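You operate a simulated robot arm through the tools that you are given. There is no shell and no other tool.

The job below is to be done with a simulated two-armed robot. You get a single attempt, and the scene is never put back.

## Task
Clamp the three slats up, all three knobs in the green.
Fine: run the beam up and lock it first; joints closed, the mm needle in its green, no dent.
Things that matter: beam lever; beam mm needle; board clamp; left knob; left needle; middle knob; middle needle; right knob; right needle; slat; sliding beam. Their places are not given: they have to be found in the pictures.

The check looks at the end state, three seconds after you hand in, the way a careful person would. Anything else that was tipped, shoved, dropped, spilled or broken makes it a failure.

## Robot
Two 7-joint arms with fingered hands on one trunk that stands fixed in place. Base frame: the origin is at the foot of the trunk, x ahead of it, y to its left, z up; the work surface is at about z = 860. Lengths are in mm, angles in rad, forces in N, time in s.
The left shoulder is at [59, 152, 1119], the right one opposite. With the tool pointing down near the work surface each hand reaches from about 440 to 820 mm from the base axis, measured 20 degrees to its own side. Payload 3.8 kg a hand.
The tool frame of a hand sits at the grasp point between the pads (the TCP): z along the fingers, y along the line on which they close. The tips reach 30 mm beyond it. The gripper opens to 104 mm; its body begins 35 mm behind the TCP. The gripper is a hand of 5 fingers: y runs from the thumb to the fingers, the wrist lies at [-15, -104, -178] in the tool frame, and closing takes about 1.5 s.
Orientation is told as [roll, pitch, yaw] about the base's x, y, z axes, in that order, counted from this pose: with the fingers straight down and the wrist toward the robot, the tool's x, y and z point along [0, 1, 0], [1, 0, 0] and [0, 0, -1] of the base frame.

## Interface
- The arms move only by the tool arm_command. It takes "left_deltas", "right_deltas" or both (then of equal length, played together; a hand with none holds still); each is a list of rows, each a list of 3 entries, a list of its own where there are three numbers: the shift along the tool's x, y, z in units of 500 mm (1.0 is 500 mm), then the turn, a rotation vector about the tool's x, y, z in units of 60 degrees (1.0 is 60 degrees), then the gripper command, from -1 (shut) to 1 (fully open), values between in proportion. In form: [[[tx, ty, tz], [rx, ry, rz], fingers], ...]. A call has 1 to 20 rows; each row is the pose to reach, as a shift and turn from the pose commanded when the call began, along the tool's axes at that moment. A call with a number of a shift or a turn outside -1 to 1 is refused whole. A row lasts 0.2 s, in which the tool goes at most 50 mm and 0.15 rad; a call with a longer step from one row to the next is refused whole, and so is a gripper value outside its range. A pose out of reach is approached as far as the arm can. The call stops where the force on the tool passes 40 N (or 10 N more than at its start, if that is more) or the arm is blocked; 0.2 s more then pass. The fingers move at their own pace (about 72 mm/s each) and stop on an object; they squeeze with about 23 N. The grip force told is the motor's: it shows also when the fingers shut on nothing. Time passes only in rows, and 0.2 s behind the last, so rows that repeat a pose let the fingers close. The reply holds the time, the measured pose of the TCP, the force on the tool along the base axes, the opening and the grip force, in the units named above and with some noise, with the torque about the TCP (base axes, N m) and any sound that the robot's microphone picked up.
- Cameras (640 x 400 px; columns grow to the right, rows downward): "scene" is now at [160.7, -46.7, 1302.1]; the picture's right is [-0.52, -0.85, 0.09], its down [-0.27, 0.06, -0.96] and it looks along [0.81, -0.52, -0.26] (base axes); focal length 214 px, centre (320, 200). "left" rides on the left gripper at [-80, -78, -141] in its tool frame; the picture's right is [-0.78, -0.30, 0.56], its down [0.54, -0.78, 0.33] and it looks along [0.33, 0.56, 0.76] (tool axes); focal length 247 px, centre (320, 200). "right" rides on the right gripper at [80, -78, -141] in its tool frame; the picture's right is [-0.78, 0.30, -0.56], its down [-0.53, -0.78, 0.33] and it looks along [-0.33, 0.56, 0.76] (tool axes); focal length 247 px, centre (320, 200).
- snapshot(camera): a new picture of that camera. The clock stands still meanwhile.
- slide_trunk(by): moves the trunk up (or, below 0, down) by that many mm; the arms and the scene camera ride with it, the base frame stays. It gives what a move gives, with no picture.
- grasp_type(shape, hand): the hand has 5 fingers and takes this shape, open, in about a second: jaw (thumb against the fingers, like two jaws); tri (thumb and two fingers); tip (a fingertip pinch); poke (one finger out to press); point (the index stretched); flat (the hand flat); cup (the hand cupped); fist (a fist). The gripper value then closes the fingers along that shape, each until it touches; the sizes above hold for jaw. It gives what a move gives, with no picture.
- pan_tilt(pan, tilt): turns the head with the scene camera to pan (to the left, within 1.396 rad either way) and tilt (down, from -0.506 to 1.204), counted from straight ahead of the robot (the tilt from the chest, where the trunk bows). It gives what a move gives.
- locate(camera, pixels): there is no depth. For up to 12 entries [column, row, z] of the newest picture of that camera ("zoom" is the newest enlarged one), the place [x, y] in the base frame at which the ray of that pixel passes the height z, good to about 2 mm. The clock stands still meanwhile.
- close_up(camera, box): a new picture of the part [left, top, right, bottom] of that camera's present view, enlarged. The clock stands still meanwhile.
- job_done(): hands the job in; it is judged then, once.

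Open the grippers and draw the arms clear of the work before you hand the job in, unless the task says otherwise.

The tools are called as name(argument=value, ...) on one line, values as JSON. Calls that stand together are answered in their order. arm_command: Moves the arms, as the interface text tells. Its arguments: {"type":"object","properties":{"left_deltas":{"type":"array","items":{"type":"array"}},"right_deltas":{"type":"array","items":{"type":"array"}}},"required":[]} The other tools are called the same way: slide_trunk (by) moves the trunk up or down; grasp_type (shape, hand) gives the hand a shape; pan_tilt (pan, tilt) turns the head that bears the scene camera; snapshot (camera) takes a picture; locate (camera, pixels) gives the place at which the rays of pixels pass given heights; close_up (camera, box) takes an enlarged picture of a part of a camera's view; job_done () hands the job in.

At the start:

```text
time_s: 0.0
left_tcp_pos: [430.3, -13.6, 1313.2]
left_orientation: [0.0, 0.0, -0.002]
left_contact_force: [-0.4, 0.3, 1.1]
left_torque: [-0.01, -0.01, 0.0]
left_gripper_width: 103.4
left_finger_force: 0.0
left_shape: jaw
right_tcp_pos: [300.7, -369.5, 1359.7]
right_orientation: [-0.002, 0.0, 0.0]
right_contact_force: [0.4, -0.3, 0.0]
right_torque: [0.02, -0.01, 0.01]
right_gripper_width: 103.6
right_finger_force: 0.0
right_shape: jaw
trunk travel left (down, up): [-200.0, 256.0]
head pan, tilt (commanded): [-0.552, 0.113]
```

scene: 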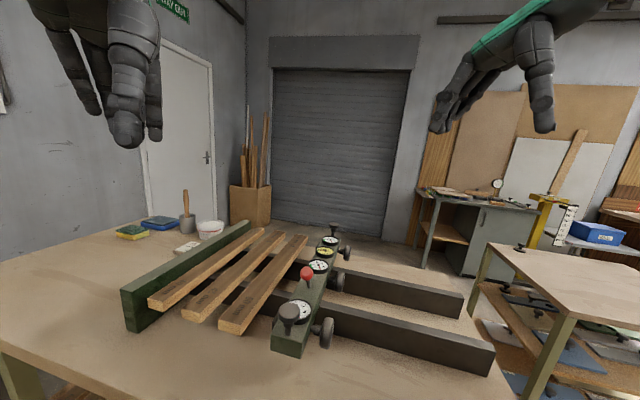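
right: 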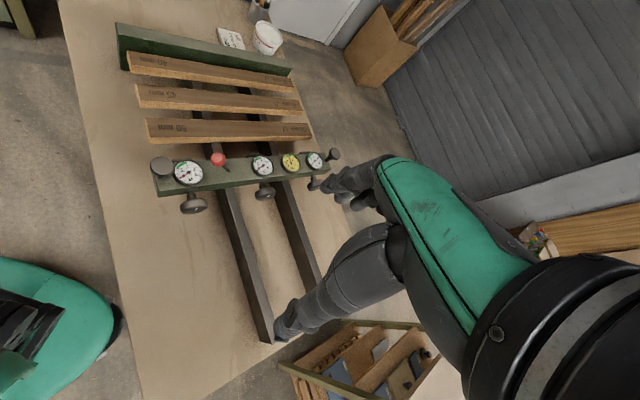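
left: 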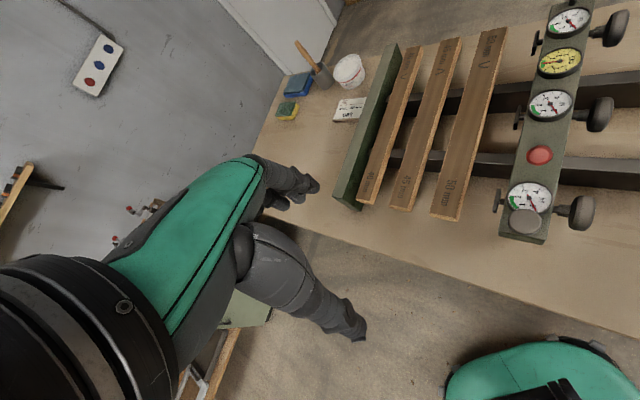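

The start pictures show a fixed green beam, three slats, and a sliding beam with four dials (three white, one yellow), a red ball and knobs. I turn the head toward the work and look closer.

pan_tilt(pan=-0.35, tilt=0.6)

snapshot(camera="scene")

close_up(camera="right", box=[110, 10, 350, 220])

close_up(camera="left", box=[320, 0, 640, 250])

```text
time_s: 0.9
left_tcp_pos: [431.1, -14.1, 1312.9]
left_orientation: [0.0, 0.001, 0.0]
left_contact_force: [0.0, 0.6, -0.5]
left_torque: [-0.01, 0.01, 0.0]
left_gripper_width: 103.5
left_finger_force: 0.1
left_shape: jaw
right_tcp_pos: [302.4, -370.3, 1360.1]
right_orientation: [-0.001, -0.001, -0.002]
right_contact_force: [0.0, 0.5, 0.9]
right_torque: [0.0, -0.02, -0.01]
right_gripper_width: 103.6
right_finger_force: 0.0
right_shape: jaw
trunk travel left (down, up): [-200.0, 256.0]
head pan, tilt (commanded): [-0.351, 0.6]
```

```text
taken
```

scene: 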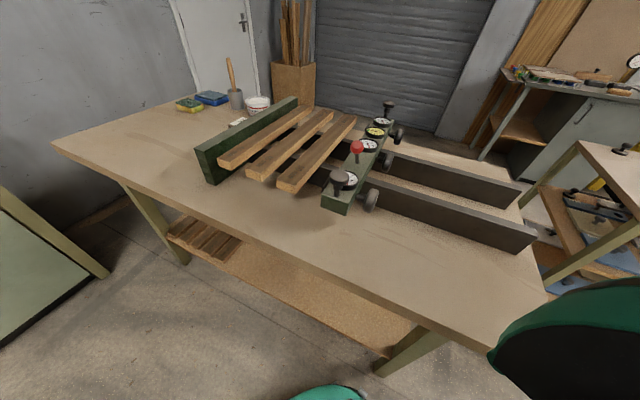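

```text
1.90 times, centred on (230, 115) of right
```

zoom: 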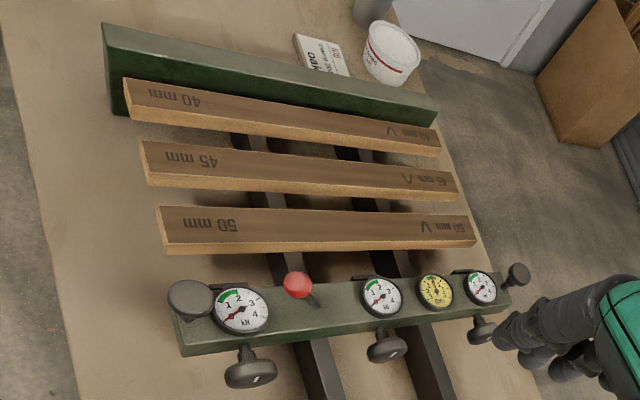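

```text
1.60 times, centred on (480, 125) of left
```

zoom: 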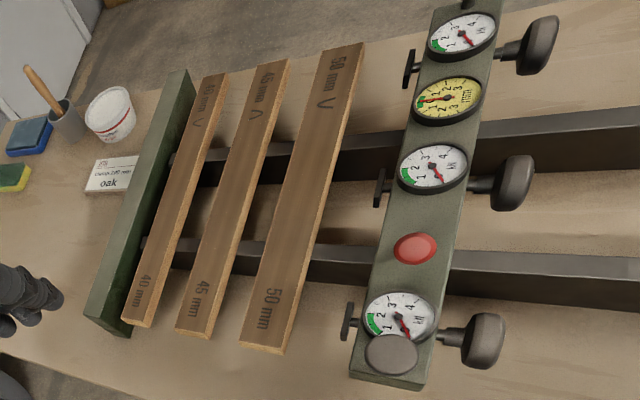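

The three slats (40, 45, 50 mm) lie loose on two rails between the fixed beam and the sliding beam; a card near the pot reads "oak". I zoom into the card and dials and locate the main points.

close_up(camera="left", box=[325, 85, 385, 130])

close_up(camera="left", box=[470, 90, 640, 245])

close_up(camera="left", box=[480, 0, 640, 110])

close_up(camera="right", box=[135, 130, 345, 220])

snapshot(camera="left")

snapshot(camera="right")

```text
8.89 times, centred on (355, 108) of left
```

zoom: 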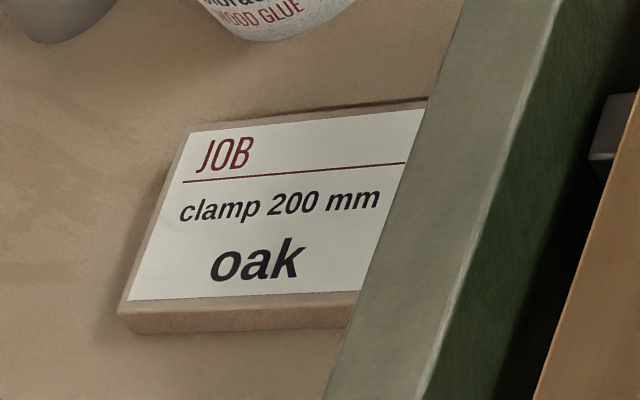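

```text
2.58 times, centred on (555, 168) of left
```

zoom: 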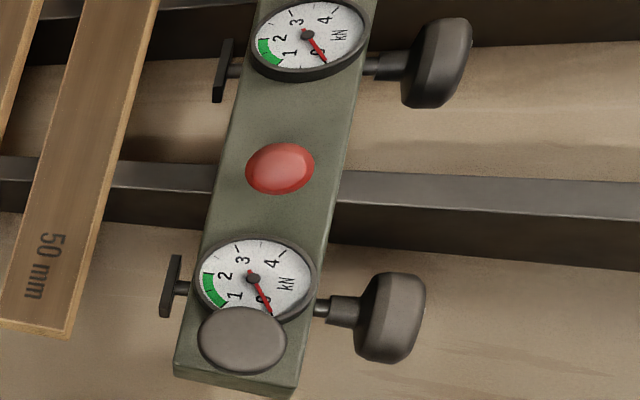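

```text
3.64 times, centred on (560, 55) of left
```

zoom: 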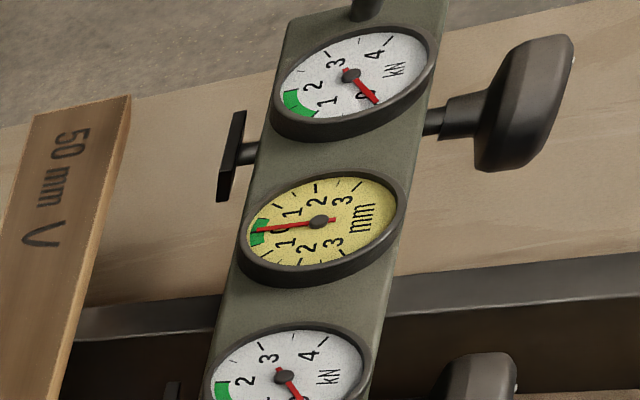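

```text
3.05 times, centred on (240, 175) of right
```

zoom: 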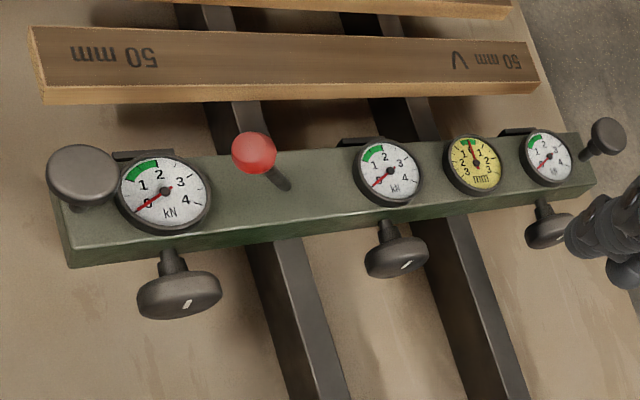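

```text
taken
```

left: 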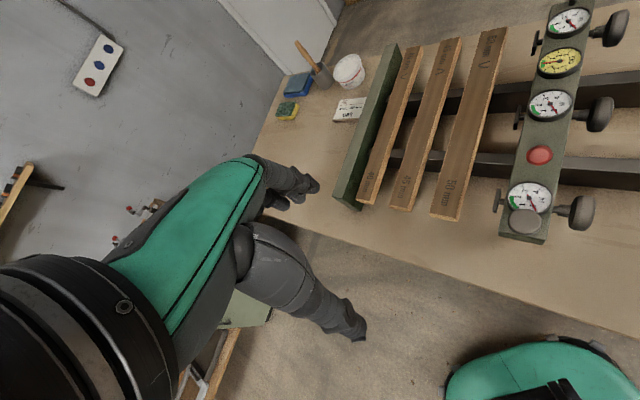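

```text
taken
```

right: 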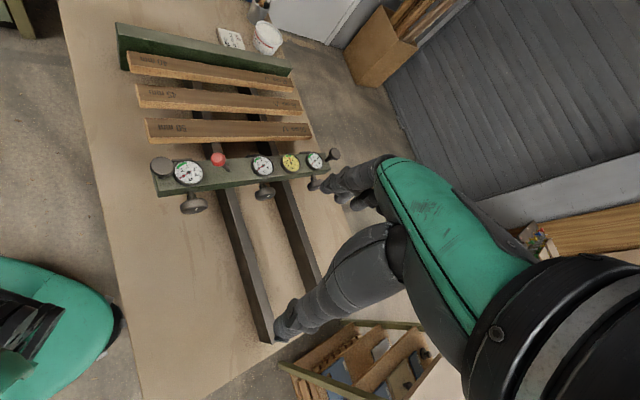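

The card says "clamp 200 mm, oak"; each kN dial has green around 1.2-2 kN and the yellow mm dial has green at 0. I now locate beams, knobs, slats and the lever at guessed heights from both hand cameras.

locate(camera="right", pixels=[[162, 166, 960], [162, 166, 1000], [333, 154, 960], [333, 154, 1000], [218, 159, 960], [218, 159, 1000], [194, 205, 920], [194, 205, 960], [265, 193, 920], [265, 193, 960], [313, 184, 920], [313, 184, 960]])

locate(camera="left", pixels=[[525, 222, 960], [525, 222, 1000], [539, 155, 960], [539, 155, 1000], [582, 214, 920], [582, 214, 960], [600, 114, 920], [600, 114, 960], [616, 28, 920], [616, 28, 960], [360, 203, 860], [360, 203, 920]])

```text
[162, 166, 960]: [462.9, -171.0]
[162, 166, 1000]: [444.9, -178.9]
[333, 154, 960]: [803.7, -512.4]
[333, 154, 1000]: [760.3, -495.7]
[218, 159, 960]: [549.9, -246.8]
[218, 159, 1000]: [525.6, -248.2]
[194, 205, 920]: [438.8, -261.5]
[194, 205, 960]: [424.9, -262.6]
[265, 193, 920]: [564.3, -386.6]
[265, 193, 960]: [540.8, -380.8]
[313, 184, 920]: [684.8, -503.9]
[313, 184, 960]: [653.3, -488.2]
```

```text
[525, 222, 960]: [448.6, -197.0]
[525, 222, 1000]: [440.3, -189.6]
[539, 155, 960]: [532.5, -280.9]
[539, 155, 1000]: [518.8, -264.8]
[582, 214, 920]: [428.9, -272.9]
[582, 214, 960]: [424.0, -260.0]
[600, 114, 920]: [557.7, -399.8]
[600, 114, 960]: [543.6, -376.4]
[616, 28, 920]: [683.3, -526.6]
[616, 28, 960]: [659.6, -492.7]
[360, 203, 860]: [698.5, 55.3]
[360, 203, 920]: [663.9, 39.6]
```

Triangulating the two views puts the near post-handle at about (434,-184,1025), the red ball at (505,-250,1035), and knobs at about (427,-262), (547,-382) and (664,-500) at z≈950, so the beam runs at 45°. I look closer from the head camera to understand lever and heights.

close_up(camera="scene", box=[300, 90, 420, 220])

close_up(camera="scene", box=[190, 90, 370, 210])

close_up(camera="right", box=[140, 140, 240, 220])

close_up(camera="right", box=[240, 130, 360, 210])

```text
3.08 times, centred on (360, 155) of scene
```

zoom: 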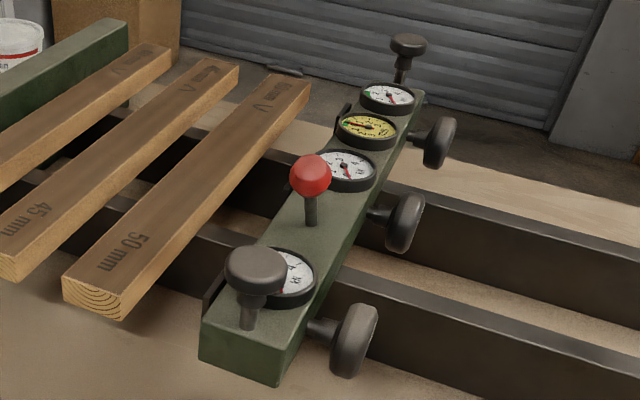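

```text
3.33 times, centred on (280, 150) of scene
```

zoom: 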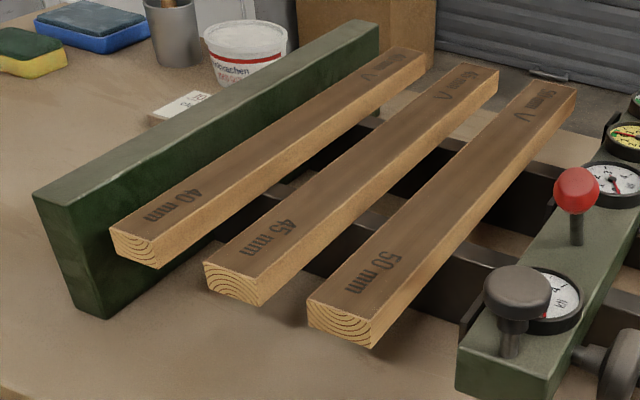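

```text
5.00 times, centred on (190, 180) of right
```

zoom: 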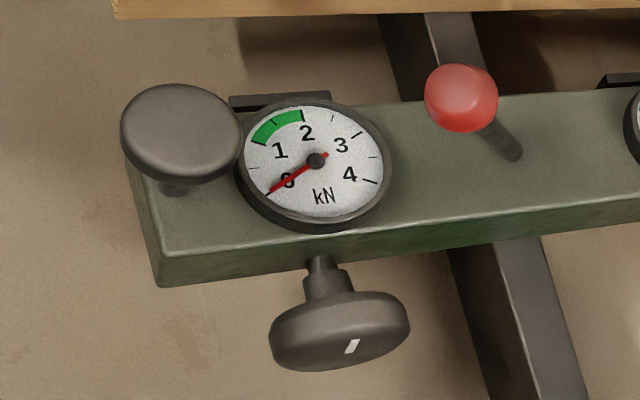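

```text
5.00 times, centred on (300, 170) of right
```

zoom: 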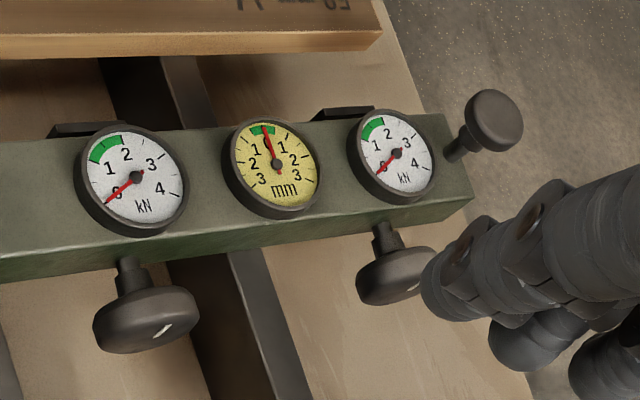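

The lever is an upright stick with a red ball between dials 1 and 2; the mm needle sits at 0 in green now. I measure slat edges and pads in the left picture (slat near-end corners around (430,214),(457,220),(390,206),(411,211),(356,199),(371,204)).

locate(camera="left", pixels=[[430, 214, 940], [457.5, 220.6, 940], [390, 206, 940], [410.6, 211, 940], [356, 199, 940], [370.6, 203.7, 940], [495.6, 201, 940], [430, 214, 960], [457.5, 220.6, 960], [345, 180, 940], [350, 206, 940], [500, 237, 940]])

locate(camera="right", pixels=[[145, 118, 940], [149, 143, 940], [135, 84, 940], [138, 105, 940], [127, 52, 940], [131, 72, 940], [120, 24, 940], [285, 66, 940], [305, 122, 940], [312, 138, 940], [272, 342, 860], [308, 350, 860]])

close_up(camera="left", box=[325, 130, 485, 230])

close_up(camera="right", box=[105, 10, 225, 90])

```text
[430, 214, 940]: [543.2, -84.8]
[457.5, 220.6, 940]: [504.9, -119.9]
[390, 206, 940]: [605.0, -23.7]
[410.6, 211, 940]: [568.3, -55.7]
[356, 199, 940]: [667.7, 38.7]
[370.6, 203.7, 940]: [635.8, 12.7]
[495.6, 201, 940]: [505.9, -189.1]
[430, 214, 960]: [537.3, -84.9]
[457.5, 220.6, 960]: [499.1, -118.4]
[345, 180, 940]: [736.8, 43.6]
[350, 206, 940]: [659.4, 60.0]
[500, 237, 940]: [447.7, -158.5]
```

```text
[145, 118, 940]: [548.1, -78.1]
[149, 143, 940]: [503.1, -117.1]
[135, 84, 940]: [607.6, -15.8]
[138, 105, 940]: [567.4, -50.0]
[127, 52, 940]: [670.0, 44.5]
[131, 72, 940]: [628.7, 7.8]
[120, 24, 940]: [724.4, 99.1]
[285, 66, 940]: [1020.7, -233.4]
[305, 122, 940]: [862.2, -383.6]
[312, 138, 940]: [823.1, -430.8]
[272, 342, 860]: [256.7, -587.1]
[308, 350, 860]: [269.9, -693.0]
```

```text
4.00 times, centred on (405, 180) of left
```

zoom: 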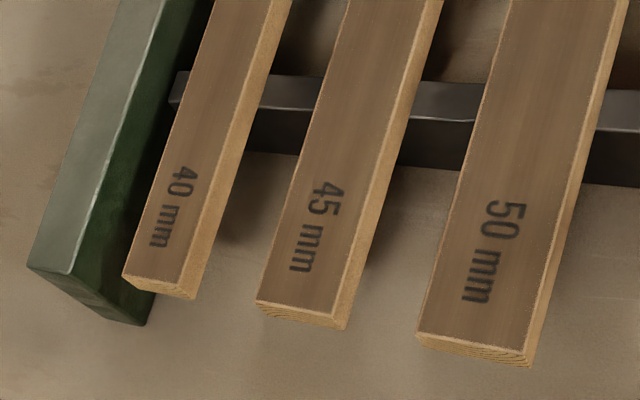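

```text
5.00 times, centred on (165, 50) of right
```

zoom: 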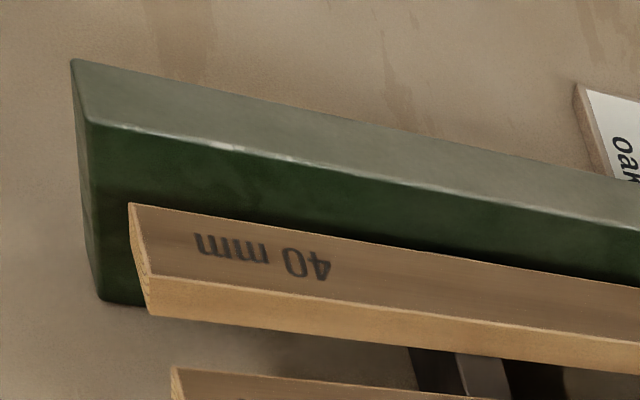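

Slat edges give about 45-50 mm gaps between beam pads, slats and the fixed beam, so the sliding beam must travel roughly 140-150 mm along (0.71,0.71). I first bring the right hand forward and yaw it 45° so that its closing line matches the sliding direction.

arm_command(right_deltas=[[[-0.0125, 0.0495, 0.0275], [0, 0, -0.094], 1], [[-0.025, 0.099, 0.055], [0, 0, -0.1875], 1], [[-0.0375, 0.1485, 0.0825], [0, 0, -0.281], 1], [[-0.05, 0.198, 0.11], [0, 0, -0.375], 1], [[-0.0625, 0.2475, 0.1375], [0, 0, -0.469], 1], [[-0.075, 0.297, 0.165], [0, 0, -0.5625], 1], [[-0.0875, 0.3465, 0.1925], [0, 0, -0.656], 1], [[-0.1, 0.396, 0.22], [0, 0, -0.75], 1], [[-0.1, 0.396, 0.22], [0, 0, -0.75], 1]])

snapshot(camera="right")

snapshot(camera="scene")

```text
time_s: 2.9
left_tcp_pos: [429.8, -13.9, 1313.3]
left_orientation: [-0.001, -0.001, 0.001]
left_contact_force: [0.2, 0.1, 0.0]
left_torque: [-0.03, 0.01, 0.01]
left_gripper_width: 103.8
left_finger_force: 0.0
left_shape: jaw
right_tcp_pos: [500.5, -418.2, 1249.9]
right_orientation: [0.001, 0.001, 0.787]
right_contact_force: [0.5, 0.1, 0.2]
right_torque: [0.0, -0.01, 0.01]
right_gripper_width: 103.9
right_finger_force: 0.1
right_shape: jaw
trunk travel left (down, up): [-200.0, 256.0]
head pan, tilt (commanded): [-0.351, 0.6]
```

```text
taken
```

right: 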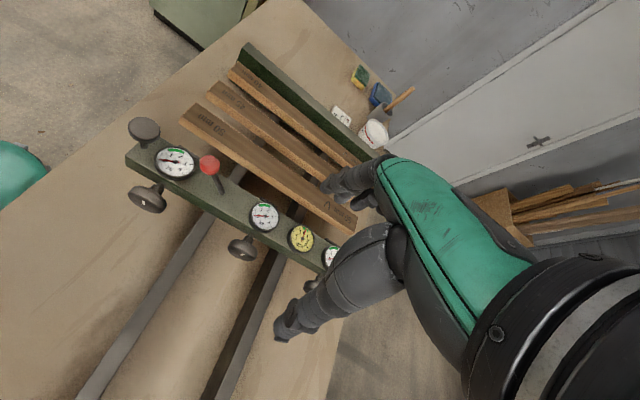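

```text
taken
```

scene: 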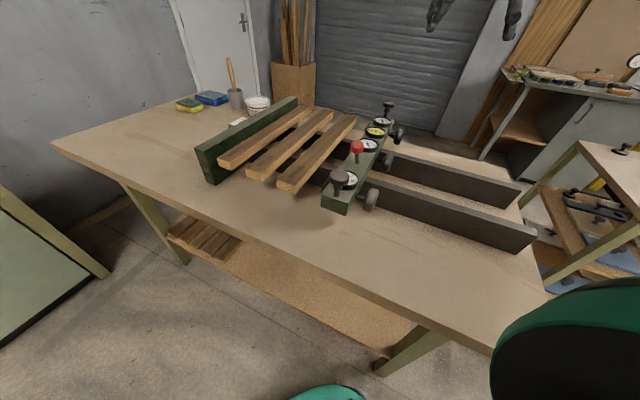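

The right camera now sees the work from closer: near handle (144,130), ball (209,165), knob faces (148,203) and (243,248). I locate these again to refine heights.

locate(camera="right", pixels=[[144, 128, 1000], [144, 128, 1040], [209, 165, 1000], [209, 165, 1040], [148, 200, 940], [148, 200, 960], [242, 248, 940], [242, 248, 960], [183, 123, 920], [183, 123, 950], [176, 163, 960], [176, 163, 990]])

close_up(camera="right", box=[110, 100, 270, 220])

close_up(camera="right", box=[210, 170, 350, 290])

```text
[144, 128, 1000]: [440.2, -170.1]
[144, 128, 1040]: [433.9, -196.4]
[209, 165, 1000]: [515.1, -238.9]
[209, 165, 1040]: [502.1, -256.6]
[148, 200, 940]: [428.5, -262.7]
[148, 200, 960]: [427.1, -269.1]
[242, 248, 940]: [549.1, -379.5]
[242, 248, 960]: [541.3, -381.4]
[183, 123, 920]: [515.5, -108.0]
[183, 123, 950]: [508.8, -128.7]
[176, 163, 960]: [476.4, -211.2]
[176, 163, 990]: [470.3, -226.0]
```

```text
3.33 times, centred on (190, 160) of right
```

zoom: 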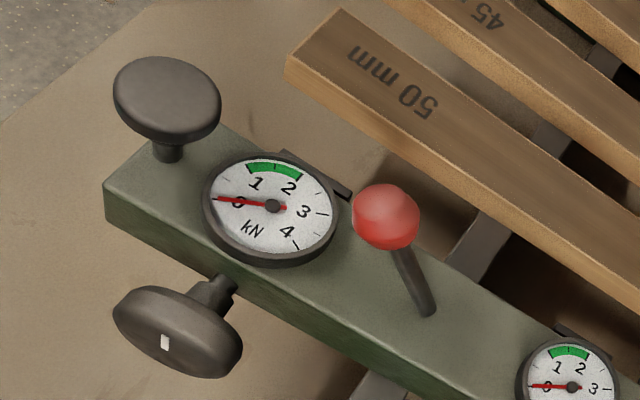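

```text
3.33 times, centred on (280, 230) of right
```

zoom: 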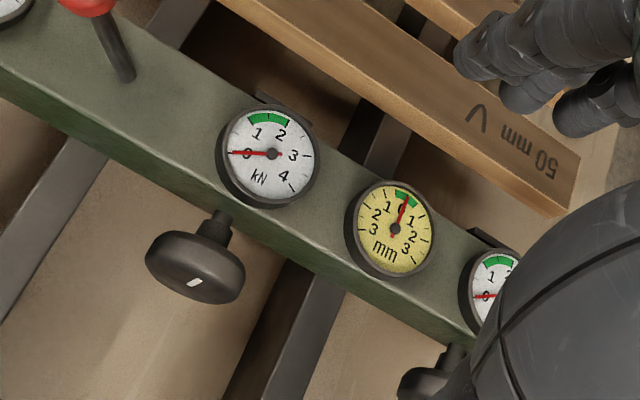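

The near handle refines to (437,-184,1022) and the ball to (507,-252,1031); the right hand stays parked. I bring the left hand, yawed 45°, above the near handle, with its tips still well clear of the top.

arm_command(left_deltas=[[[-0.0425, 0.002, 0.045], [0, 0, -0.094], 1], [[-0.085, 0.004, 0.09], [0, 0, -0.1875], 1], [[-0.1275, 0.006, 0.135], [0, 0, -0.281], 1], [[-0.17, 0.008, 0.18], [0, 0, -0.375], 1], [[-0.2125, 0.01, 0.225], [0, 0, -0.469], 1], [[-0.255, 0.012, 0.27], [0, 0, -0.5625], 1], [[-0.2975, 0.013, 0.315], [0, 0, -0.656], 1], [[-0.34, 0.014, 0.36], [0, 0, -0.75], 1], [[-0.34, 0.014, 0.36], [0, 0, -0.75], 1]])

snapshot(camera="left")

snapshot(camera="right")

snapshot(camera="scene")

```text
time_s: 4.9
left_tcp_pos: [436.5, -175.4, 1131.8]
left_orientation: [-0.001, 0.0, 0.784]
left_contact_force: [0.5, -0.6, 0.4]
left_torque: [-0.01, 0.03, 0.02]
left_gripper_width: 103.8
left_finger_force: 0.1
left_shape: jaw
left hand out of reach, approached as far as the arm can: row 8, 9
right_tcp_pos: [500.3, -417.2, 1249.2]
right_orientation: [-0.001, 0.0, 0.786]
right_contact_force: [0.5, -0.2, -0.4]
right_torque: [-0.03, 0.03, 0.02]
right_gripper_width: 103.7
right_finger_force: 0.1
right_shape: jaw
trunk travel left (down, up): [-200.0, 256.0]
head pan, tilt (commanded): [-0.351, 0.6]
```

```text
taken
```

left: 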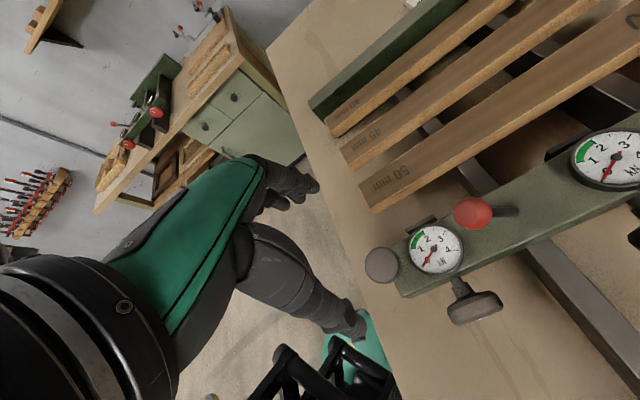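

```text
taken
```

right: 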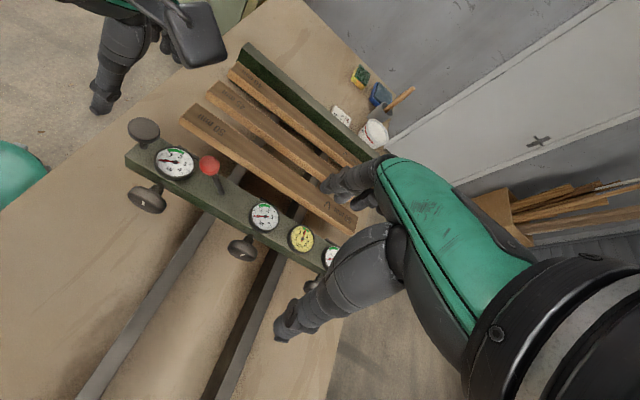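

```text
taken
```

scene: 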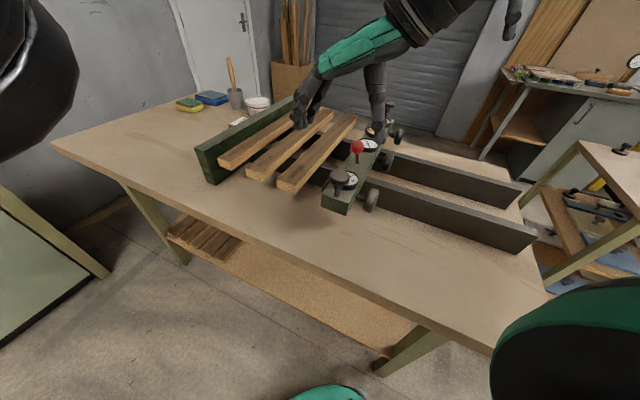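

The left arm hit a joint limit at (436,-175,1132) with that yaw, so that crossing pose is bad for it. I return the left hand to its earlier viewing pose, where its camera sees the dials well.

arm_command(left_deltas=[[[0.0295, 0.0274, -0.045], [0, 0, 0.094], 1], [[0.059, 0.0548, -0.09], [0, 0, 0.1875], 1], [[0.0885, 0.082, -0.135], [0, 0, 0.281], 1], [[0.118, 0.1096, -0.18], [0, 0, 0.375], 1], [[0.1475, 0.137, -0.225], [0, 0, 0.469], 1], [[0.177, 0.164, -0.27], [0, 0, 0.5625], 1], [[0.2065, 0.192, -0.315], [0, 0, 0.656], 1], [[0.236, 0.219, -0.36], [0, 0, 0.75], 1], [[0.236, 0.219, -0.36], [0, 0, 0.75], 1]])

pan_tilt(pan=-0.45, tilt=0.55)

close_up(camera="scene", box=[200, 60, 520, 260])

```text
time_s: 6.9
left_tcp_pos: [429.2, -14.6, 1309.7]
left_orientation: [0.0, -0.001, -0.001]
left_contact_force: [-0.1, -0.3, -0.2]
left_torque: [0.02, 0.02, 0.02]
left_gripper_width: 103.7
left_finger_force: 0.0
left_shape: jaw
right_tcp_pos: [500.0, -420.1, 1249.0]
right_orientation: [0.0, 0.0, 0.787]
right_contact_force: [-0.4, 0.1, 0.1]
right_torque: [0.01, 0.01, -0.03]
right_gripper_width: 104.0
right_finger_force: 0.1
right_shape: jaw
trunk travel left (down, up): [-200.0, 256.0]
head pan, tilt (commanded): [-0.351, 0.6]
```

```text
time_s: 7.6
left_tcp_pos: [429.5, -15.5, 1310.4]
left_orientation: [-0.002, 0.0, 0.001]
left_contact_force: [0.2, -0.3, 0.2]
left_torque: [-0.02, 0.02, 0.01]
left_gripper_width: 103.8
left_finger_force: 0.1
left_shape: jaw
right_tcp_pos: [500.6, -418.3, 1248.3]
right_orientation: [0.0, -0.001, 0.787]
right_contact_force: [-0.3, 0.0, 0.5]
right_torque: [0.0, -0.06, 0.0]
right_gripper_width: 103.6
right_finger_force: 0.1
right_shape: jaw
trunk travel left (down, up): [-200.0, 256.0]
head pan, tilt (commanded): [-0.45, 0.55]
```

```text
2.00 times, centred on (360, 160) of scene
```

zoom: 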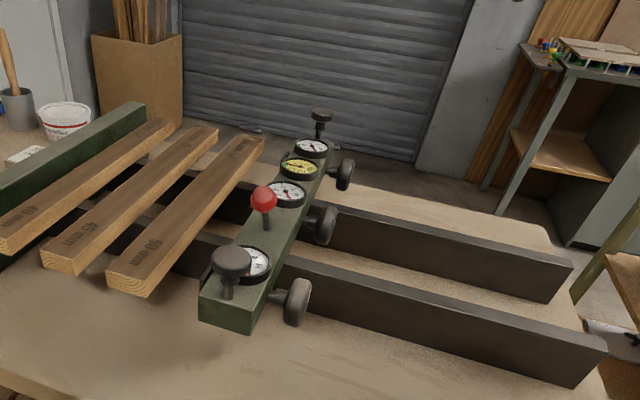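

The scene view shows two tall rails running toward the robot under the beam. I measure rail height, beam top and rear face, and lever base.

locate(camera="zoom", pixels=[[577, 386, 860], [603, 350, 900], [603, 350, 910], [603, 350, 920], [252, 333, 900], [252, 333, 910], [254, 309, 960], [254, 309, 970], [202, 290, 960], [202, 290, 970], [267, 229, 970], [296, 302, 948]])

close_up(camera="scene", box=[290, 150, 390, 220])

close_up(camera="left", box=[480, 0, 640, 120])

close_up(camera="left", box=[480, 110, 640, 250])

```text
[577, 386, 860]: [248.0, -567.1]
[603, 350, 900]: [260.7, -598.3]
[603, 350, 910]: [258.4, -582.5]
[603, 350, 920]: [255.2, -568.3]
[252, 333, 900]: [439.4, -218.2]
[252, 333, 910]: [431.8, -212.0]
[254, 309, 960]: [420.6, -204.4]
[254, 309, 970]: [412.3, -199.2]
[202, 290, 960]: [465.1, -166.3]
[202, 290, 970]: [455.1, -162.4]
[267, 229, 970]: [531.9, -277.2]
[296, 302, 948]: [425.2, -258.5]
```

```text
5.71 times, centred on (340, 185) of scene
```

zoom: 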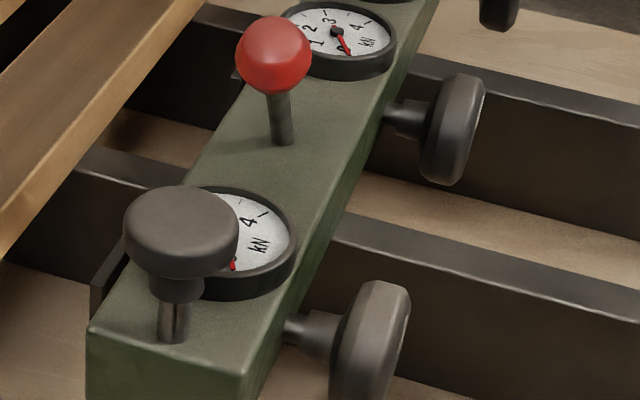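

```text
3.33 times, centred on (560, 60) of left
```

zoom: 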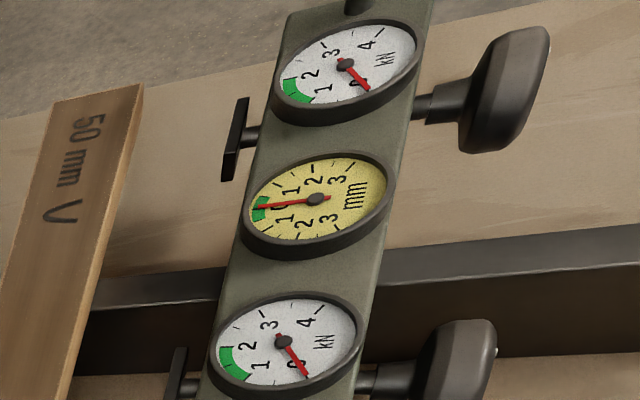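

```text
2.86 times, centred on (560, 180) of left
```

zoom: 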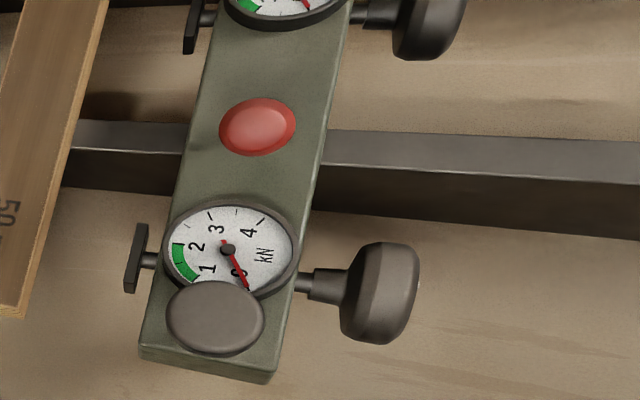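

Rail top comes out at about z=920 and beam top near 957. I check handle post base, mushroom and lever base for consistency.

close_up(camera="scene", box=[290, 150, 390, 220])

locate(camera="zoom", pixels=[[172, 340, 957], [181, 225, 1010], [181, 225, 1022], [283, 140, 957], [274, 55, 1020], [274, 55, 1031], [89, 332, 957], [245, 374, 957], [372, 330, 948], [455, 130, 948], [290, 330, 940], [335, 215, 920]])

```text
5.71 times, centred on (340, 185) of scene
```

zoom: 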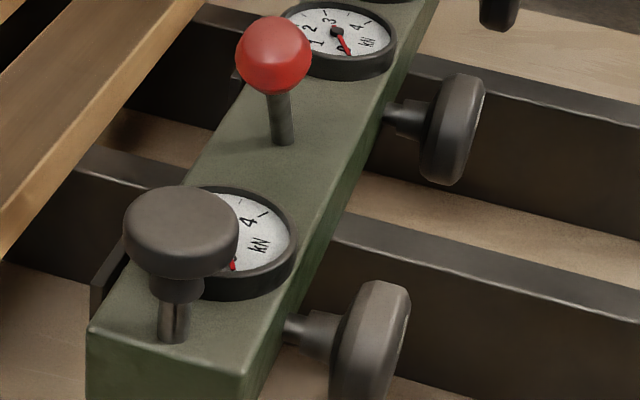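

```text
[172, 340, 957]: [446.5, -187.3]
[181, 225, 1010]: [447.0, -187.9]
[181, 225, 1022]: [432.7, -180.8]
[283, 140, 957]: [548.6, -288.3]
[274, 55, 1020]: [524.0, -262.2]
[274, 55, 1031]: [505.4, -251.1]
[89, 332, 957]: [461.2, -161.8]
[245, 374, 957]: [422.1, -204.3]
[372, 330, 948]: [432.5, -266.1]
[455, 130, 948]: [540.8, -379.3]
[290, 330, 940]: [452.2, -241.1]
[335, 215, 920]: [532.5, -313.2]
```

The lever base is near (547,-287,957) while the ball is near (506,-252,1031), so the stick leans toward the near end (−v). I triangulate ball and base once more from both hand cameras.

snapshot(camera="left")

snapshot(camera="right")

locate(camera="left", pixels=[[538.3, 154.5, 1000], [538.3, 154.5, 1030]])

locate(camera="right", pixels=[[209.8, 164.8, 1000], [209.8, 164.8, 1030], [222.4, 193, 957]])

close_up(camera="right", box=[180, 140, 260, 210])

```text
taken
```

left: 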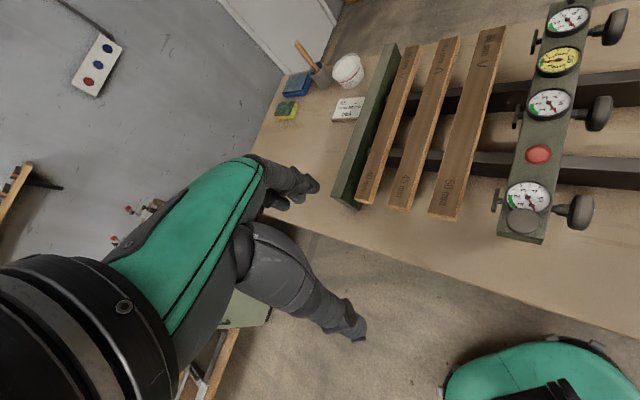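

```text
taken
```

right: 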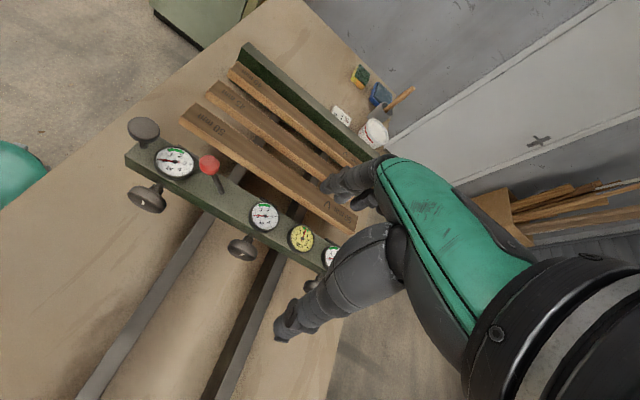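

```text
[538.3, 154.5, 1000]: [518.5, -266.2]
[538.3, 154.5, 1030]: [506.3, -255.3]
```

```text
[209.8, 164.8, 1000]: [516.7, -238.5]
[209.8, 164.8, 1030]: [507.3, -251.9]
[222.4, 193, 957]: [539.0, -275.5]
```

```text
5.71 times, centred on (220, 175) of right
```

zoom: 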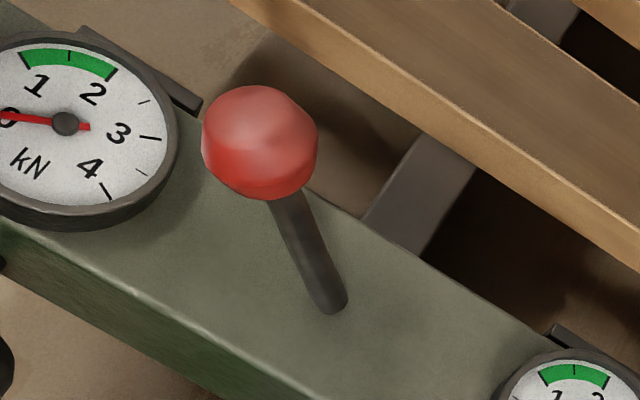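

Ball is at about (506,-254,1032) and its pivot at (535,-280,970): it leans 32° toward the near end, so locking should throw it toward the far end. I plan to push the beam at its centre with the right hand straddling knob 2, so I yaw the right hand to face along the sliding direction.

arm_command(right_deltas=[[[0, 0, 0], [0, 0, 0.125], 1], [[0, 0, 0], [0, 0, 0.25], 1], [[0, 0, 0], [0, 0, 0.375], 1], [[0, 0, 0], [0, 0, 0.5], 1], [[0, 0, 0], [0, 0, 0.625], 1], [[0, 0, 0], [0, 0, 0.75], 1], [[0, 0, 0], [0, 0, 0.875], 1], [[0, 0, 0], [0, 0, 1.0], 1]])

arm_command(right_deltas=[[[0, 0, 0], [0, 0, 0.125], 1], [[0, 0, 0], [0, 0, 0.25], 1], [[0, 0, 0], [0, 0, 0.375], 1], [[0, 0, 0], [0, 0, 0.5], 1], [[0, 0, 0], [0, 0, 0.5], 1]])

arm_command(right_deltas=[[[0, 0, 0], [0, 0.125, 0], 1], [[0, 0, 0], [0, 0.25, 0], 1], [[0, 0, 0], [0, 0.375, 0], 1], [[0, 0, 0], [0, 0.5, 0], 1], [[0, 0, 0], [0, 0.625, 0], 1], [[0, 0, 0], [0, 0.75, 0], 1], [[0, 0, 0], [0, 0.875, 0], 1], [[0, 0, 0], [0, 1.0, 0], 1], [[0, 0, 0], [0, 1.0, 0], 1]])

snapshot(camera="right")

snapshot(camera="scene")

```text
time_s: 9.4
left_tcp_pos: [429.7, -15.0, 1309.4]
left_orientation: [0.0, -0.001, 0.001]
left_contact_force: [-0.4, -1.0, 0.7]
left_torque: [0.02, 0.0, 0.0]
left_gripper_width: 103.7
left_finger_force: 0.1
left_shape: jaw
right_tcp_pos: [500.2, -419.7, 1250.4]
right_orientation: [0.0, 0.0, -0.265]
right_contact_force: [0.5, 0.1, -0.2]
right_torque: [-0.01, -0.02, 0.03]
right_gripper_width: 103.7
right_finger_force: 0.0
right_shape: jaw
trunk travel left (down, up): [-200.0, 256.0]
head pan, tilt (commanded): [-0.45, 0.55]
```

```text
time_s: 10.6
left_tcp_pos: [429.6, -14.7, 1309.8]
left_orientation: [-0.001, 0.0, 0.001]
left_contact_force: [0.0, 0.2, 0.6]
left_torque: [0.0, 0.04, -0.01]
left_gripper_width: 103.6
left_finger_force: 0.1
left_shape: jaw
right_tcp_pos: [500.1, -421.9, 1251.5]
right_orientation: [-0.001, -0.001, -0.786]
right_contact_force: [0.2, 1.0, 0.7]
right_torque: [-0.01, -0.02, -0.01]
right_gripper_width: 103.6
right_finger_force: 0.0
right_shape: jaw
trunk travel left (down, up): [-200.0, 256.0]
head pan, tilt (commanded): [-0.45, 0.55]
```

```text
time_s: 12.6
left_tcp_pos: [429.3, -14.2, 1309.1]
left_orientation: [0.001, 0.001, 0.0]
left_contact_force: [-1.1, -0.2, -0.3]
left_torque: [0.03, 0.01, -0.02]
left_gripper_width: 103.8
left_finger_force: 0.0
left_shape: jaw
right_tcp_pos: [498.2, -419.3, 1251.4]
right_orientation: [1.049, -0.002, -0.785]
right_contact_force: [0.0, -0.6, -0.9]
right_torque: [0.01, -0.01, 0.02]
right_gripper_width: 103.6
right_finger_force: 0.0
right_shape: jaw
trunk travel left (down, up): [-200.0, 256.0]
head pan, tilt (commanded): [-0.45, 0.55]
```

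```text
taken
```

right: 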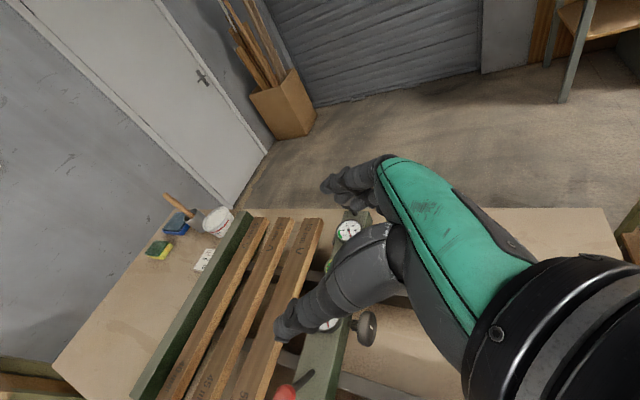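

```text
taken
```

scene: 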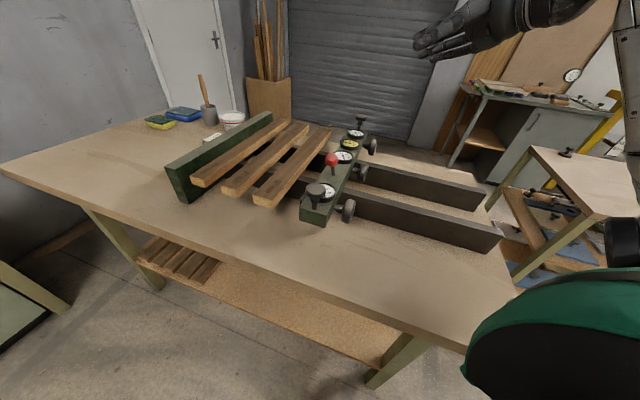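

The hand points along the slide; with fingers stacked vertically the jaw could hit the rails, so a fist pushed on the centre knob's face seems the steadier symmetric push. I form a fist in free air and look at its geometry.

grasp_type(hand="right", shape="fist")

snapshot(camera="right")

close_up(camera="scene", box=[400, 0, 640, 150])

snapshot(camera="left")

```text
time_s: 13.5
left_tcp_pos: [430.4, -15.5, 1308.7]
left_orientation: [0.001, 0.001, 0.001]
left_contact_force: [-0.7, -0.1, 0.1]
left_torque: [0.04, 0.0, -0.01]
left_gripper_width: 103.6
left_finger_force: 0.0
left_shape: jaw
right_tcp_pos: [499.8, -419.3, 1249.9]
right_orientation: [1.047, 0.001, -0.784]
right_contact_force: [0.2, -0.1, 0.0]
right_torque: [0.04, 0.01, 0.0]
right_gripper_width: 0.0
right_finger_force: 0.0
right_shape: fist
trunk travel left (down, up): [-200.0, 256.0]
head pan, tilt (commanded): [-0.45, 0.55]
```

```text
taken
```

right: 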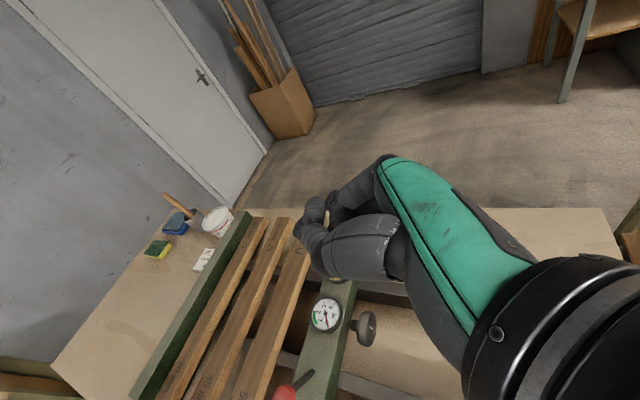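

```text
2.67 times, centred on (520, 75) of scene
```

zoom: 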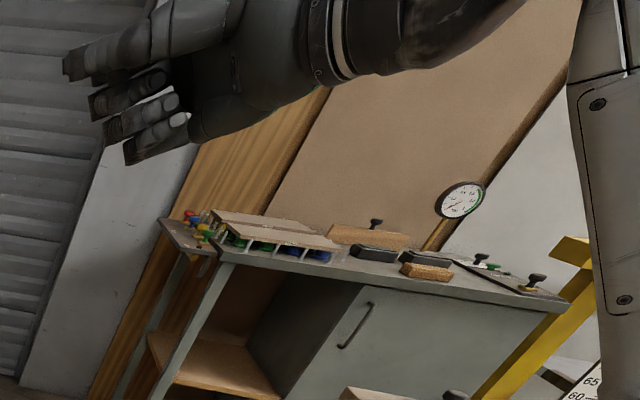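

```text
taken
```

left: 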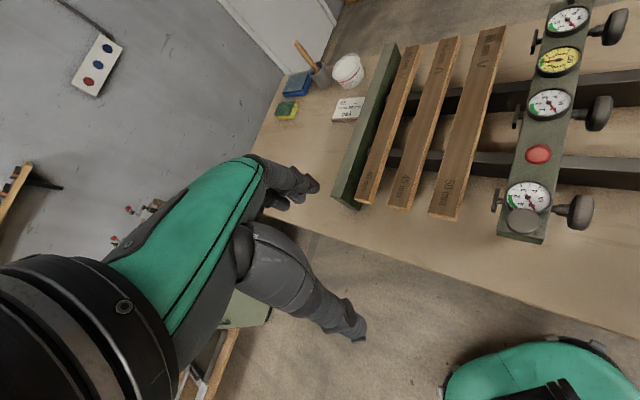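

The fist front seems to sit close to the TCP. I lower the right fist to an intermediate height of about 1040 behind the centre knob to check clearances before any contact.

arm_command(right_deltas=[[[-0.06, 0.002, 0.036], [0, 0, 0], -1], [[-0.12, 0.004, 0.072], [0, 0, 0], -1], [[-0.18, 0.005, 0.108], [0, 0, 0], -1], [[-0.24, 0.007, 0.143], [0, 0, 0], -1], [[-0.3, 0.008, 0.179], [0, 0, 0], -1], [[-0.361, 0.01, 0.215], [0, 0, 0], -1], [[-0.361, 0.01, 0.215], [0, 0, 0], -1]])

snapshot(camera="scene")

snapshot(camera="left")

snapshot(camera="right")

```text
time_s: 15.3
left_tcp_pos: [440.2, 13.9, 1305.3]
left_orientation: [-0.025, 0.011, -0.055]
left_contact_force: [0.0, -1.0, -0.6]
left_torque: [0.05, -0.01, -0.04]
left_gripper_width: 103.9
left_finger_force: 0.1
left_shape: jaw
right_tcp_pos: [493.6, -407.3, 1102.2]
right_orientation: [0.884, -0.196, -0.808]
right_contact_force: [-0.3, 0.1, -1.2]
right_torque: [0.04, -0.02, 0.03]
right_gripper_width: 96.1
right_finger_force: 0.1
right_shape: fist
trunk travel left (down, up): [-200.0, 256.0]
head pan, tilt (commanded): [-0.45, 0.55]
stopped in row 7 (right hand): the arm was blocked; the commanded pose is now the measured one
```

```text
taken
```

scene: 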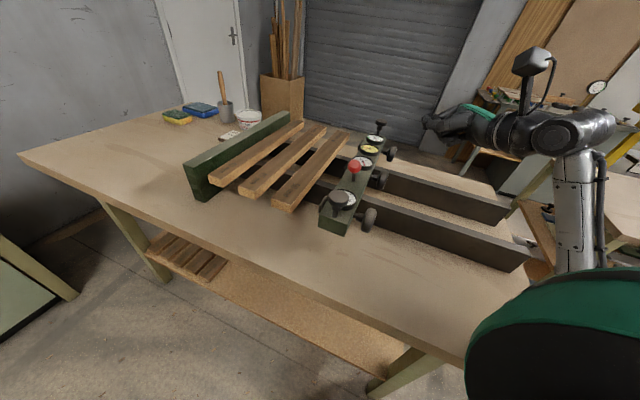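

```text
taken
```

left: 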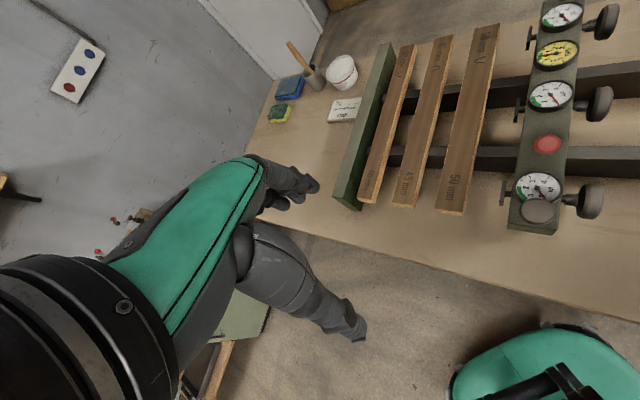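

```text
taken
```

right: 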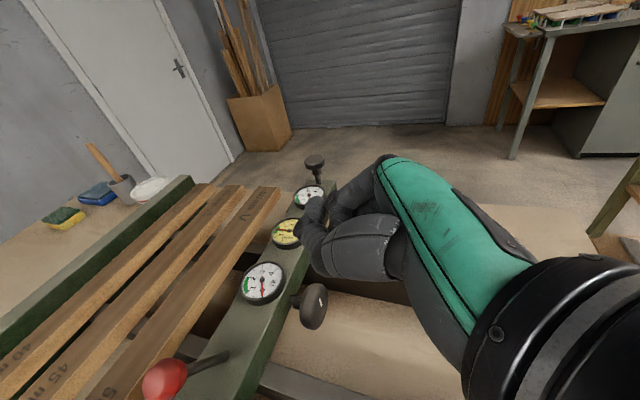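

The right arm was blocked (its low elbow likely met the table edge) and the whole trunk twisted a little: the left TCP reads (440,14). I back the right hand up to release this.

arm_command(right_deltas=[[[0.04, 0, -0.02], [0, 0, 0], -1], [[0.08, 0, -0.04], [0, 0, 0], -1], [[0.12, 0, -0.06], [0, 0, 0], -1], [[0.16, 0, -0.08], [0, 0, 0], -1], [[0.2, 0, -0.1], [0, 0, 0], -1], [[0.2, 0, -0.1], [0, 0, 0], -1]])

snapshot(camera="scene")

snapshot(camera="left")

```text
time_s: 15.6
left_tcp_pos: [416.5, 5.6, 1313.0]
left_orientation: [-0.019, -0.003, -0.128]
left_contact_force: [-0.4, 0.1, 0.4]
left_torque: [0.03, 0.05, -0.01]
left_gripper_width: 103.8
left_finger_force: 0.2
left_shape: jaw
right_tcp_pos: [446.6, -409.9, 1132.7]
right_orientation: [0.86, -0.265, -0.86]
right_contact_force: [0.2, -0.8, 0.0]
right_torque: [-0.02, -0.01, 0.09]
right_gripper_width: 96.1
right_finger_force: 0.0
right_shape: fist
trunk travel left (down, up): [-200.0, 256.0]
head pan, tilt (commanded): [-0.45, 0.55]
stopped in row 1 (right hand): the arm was blocked; the commanded pose is now the measured one
```

```text
taken
```

scene: 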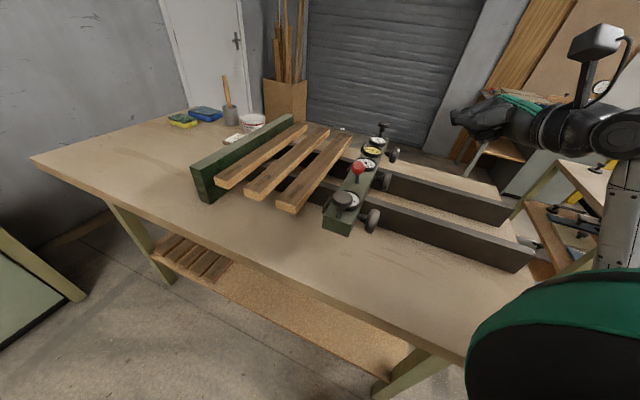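

```text
taken
```

left: 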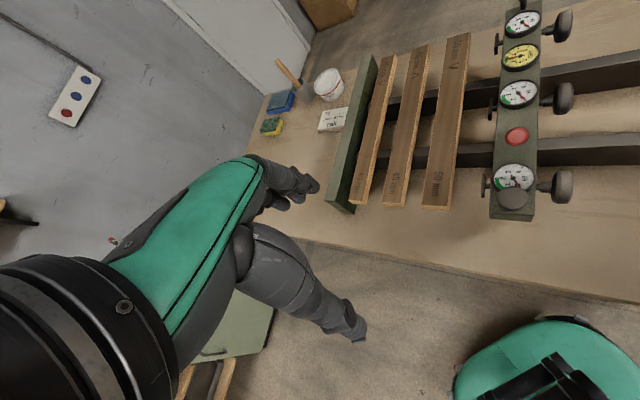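

Readings still shift (left now (416,6), yaw −0.13), so something is still settling. I hold both hands still for a moment and read again.

arm_command(right_deltas=[[[0, 0, 0], [0, 0, 0], -1], [[0, 0, 0], [0, 0, 0], -1], [[0, 0, 0], [0, 0, 0], -1], [[0, 0, 0], [0, 0, 0], -1], [[0, 0, 0], [0, 0, 0], -1]])

snapshot(camera="scene")

snapshot(camera="right")

```text
time_s: 15.9
left_tcp_pos: [397.0, -9.1, 1309.0]
left_orientation: [-0.03, 0.002, -0.158]
left_contact_force: [1.7, 1.0, 0.0]
left_torque: [-0.06, 0.03, -0.05]
left_gripper_width: 103.6
left_finger_force: 0.0
left_shape: jaw
right_tcp_pos: [414.2, -424.4, 1144.7]
right_orientation: [0.835, -0.293, -0.886]
right_contact_force: [-0.3, -0.5, -1.0]
right_torque: [0.02, -0.03, -0.03]
right_gripper_width: 95.9
right_finger_force: 0.1
right_shape: fist
trunk travel left (down, up): [-200.0, 256.0]
head pan, tilt (commanded): [-0.45, 0.55]
stopped in row 1 (right hand): the arm was blocked; the commanded pose is now the measured one
```

```text
taken
```

scene: 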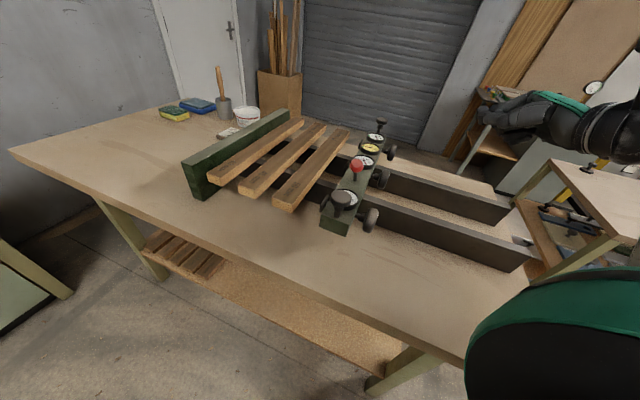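

```text
taken
```

right: 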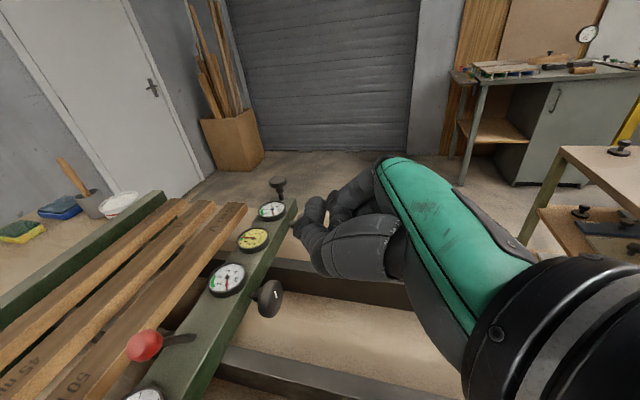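

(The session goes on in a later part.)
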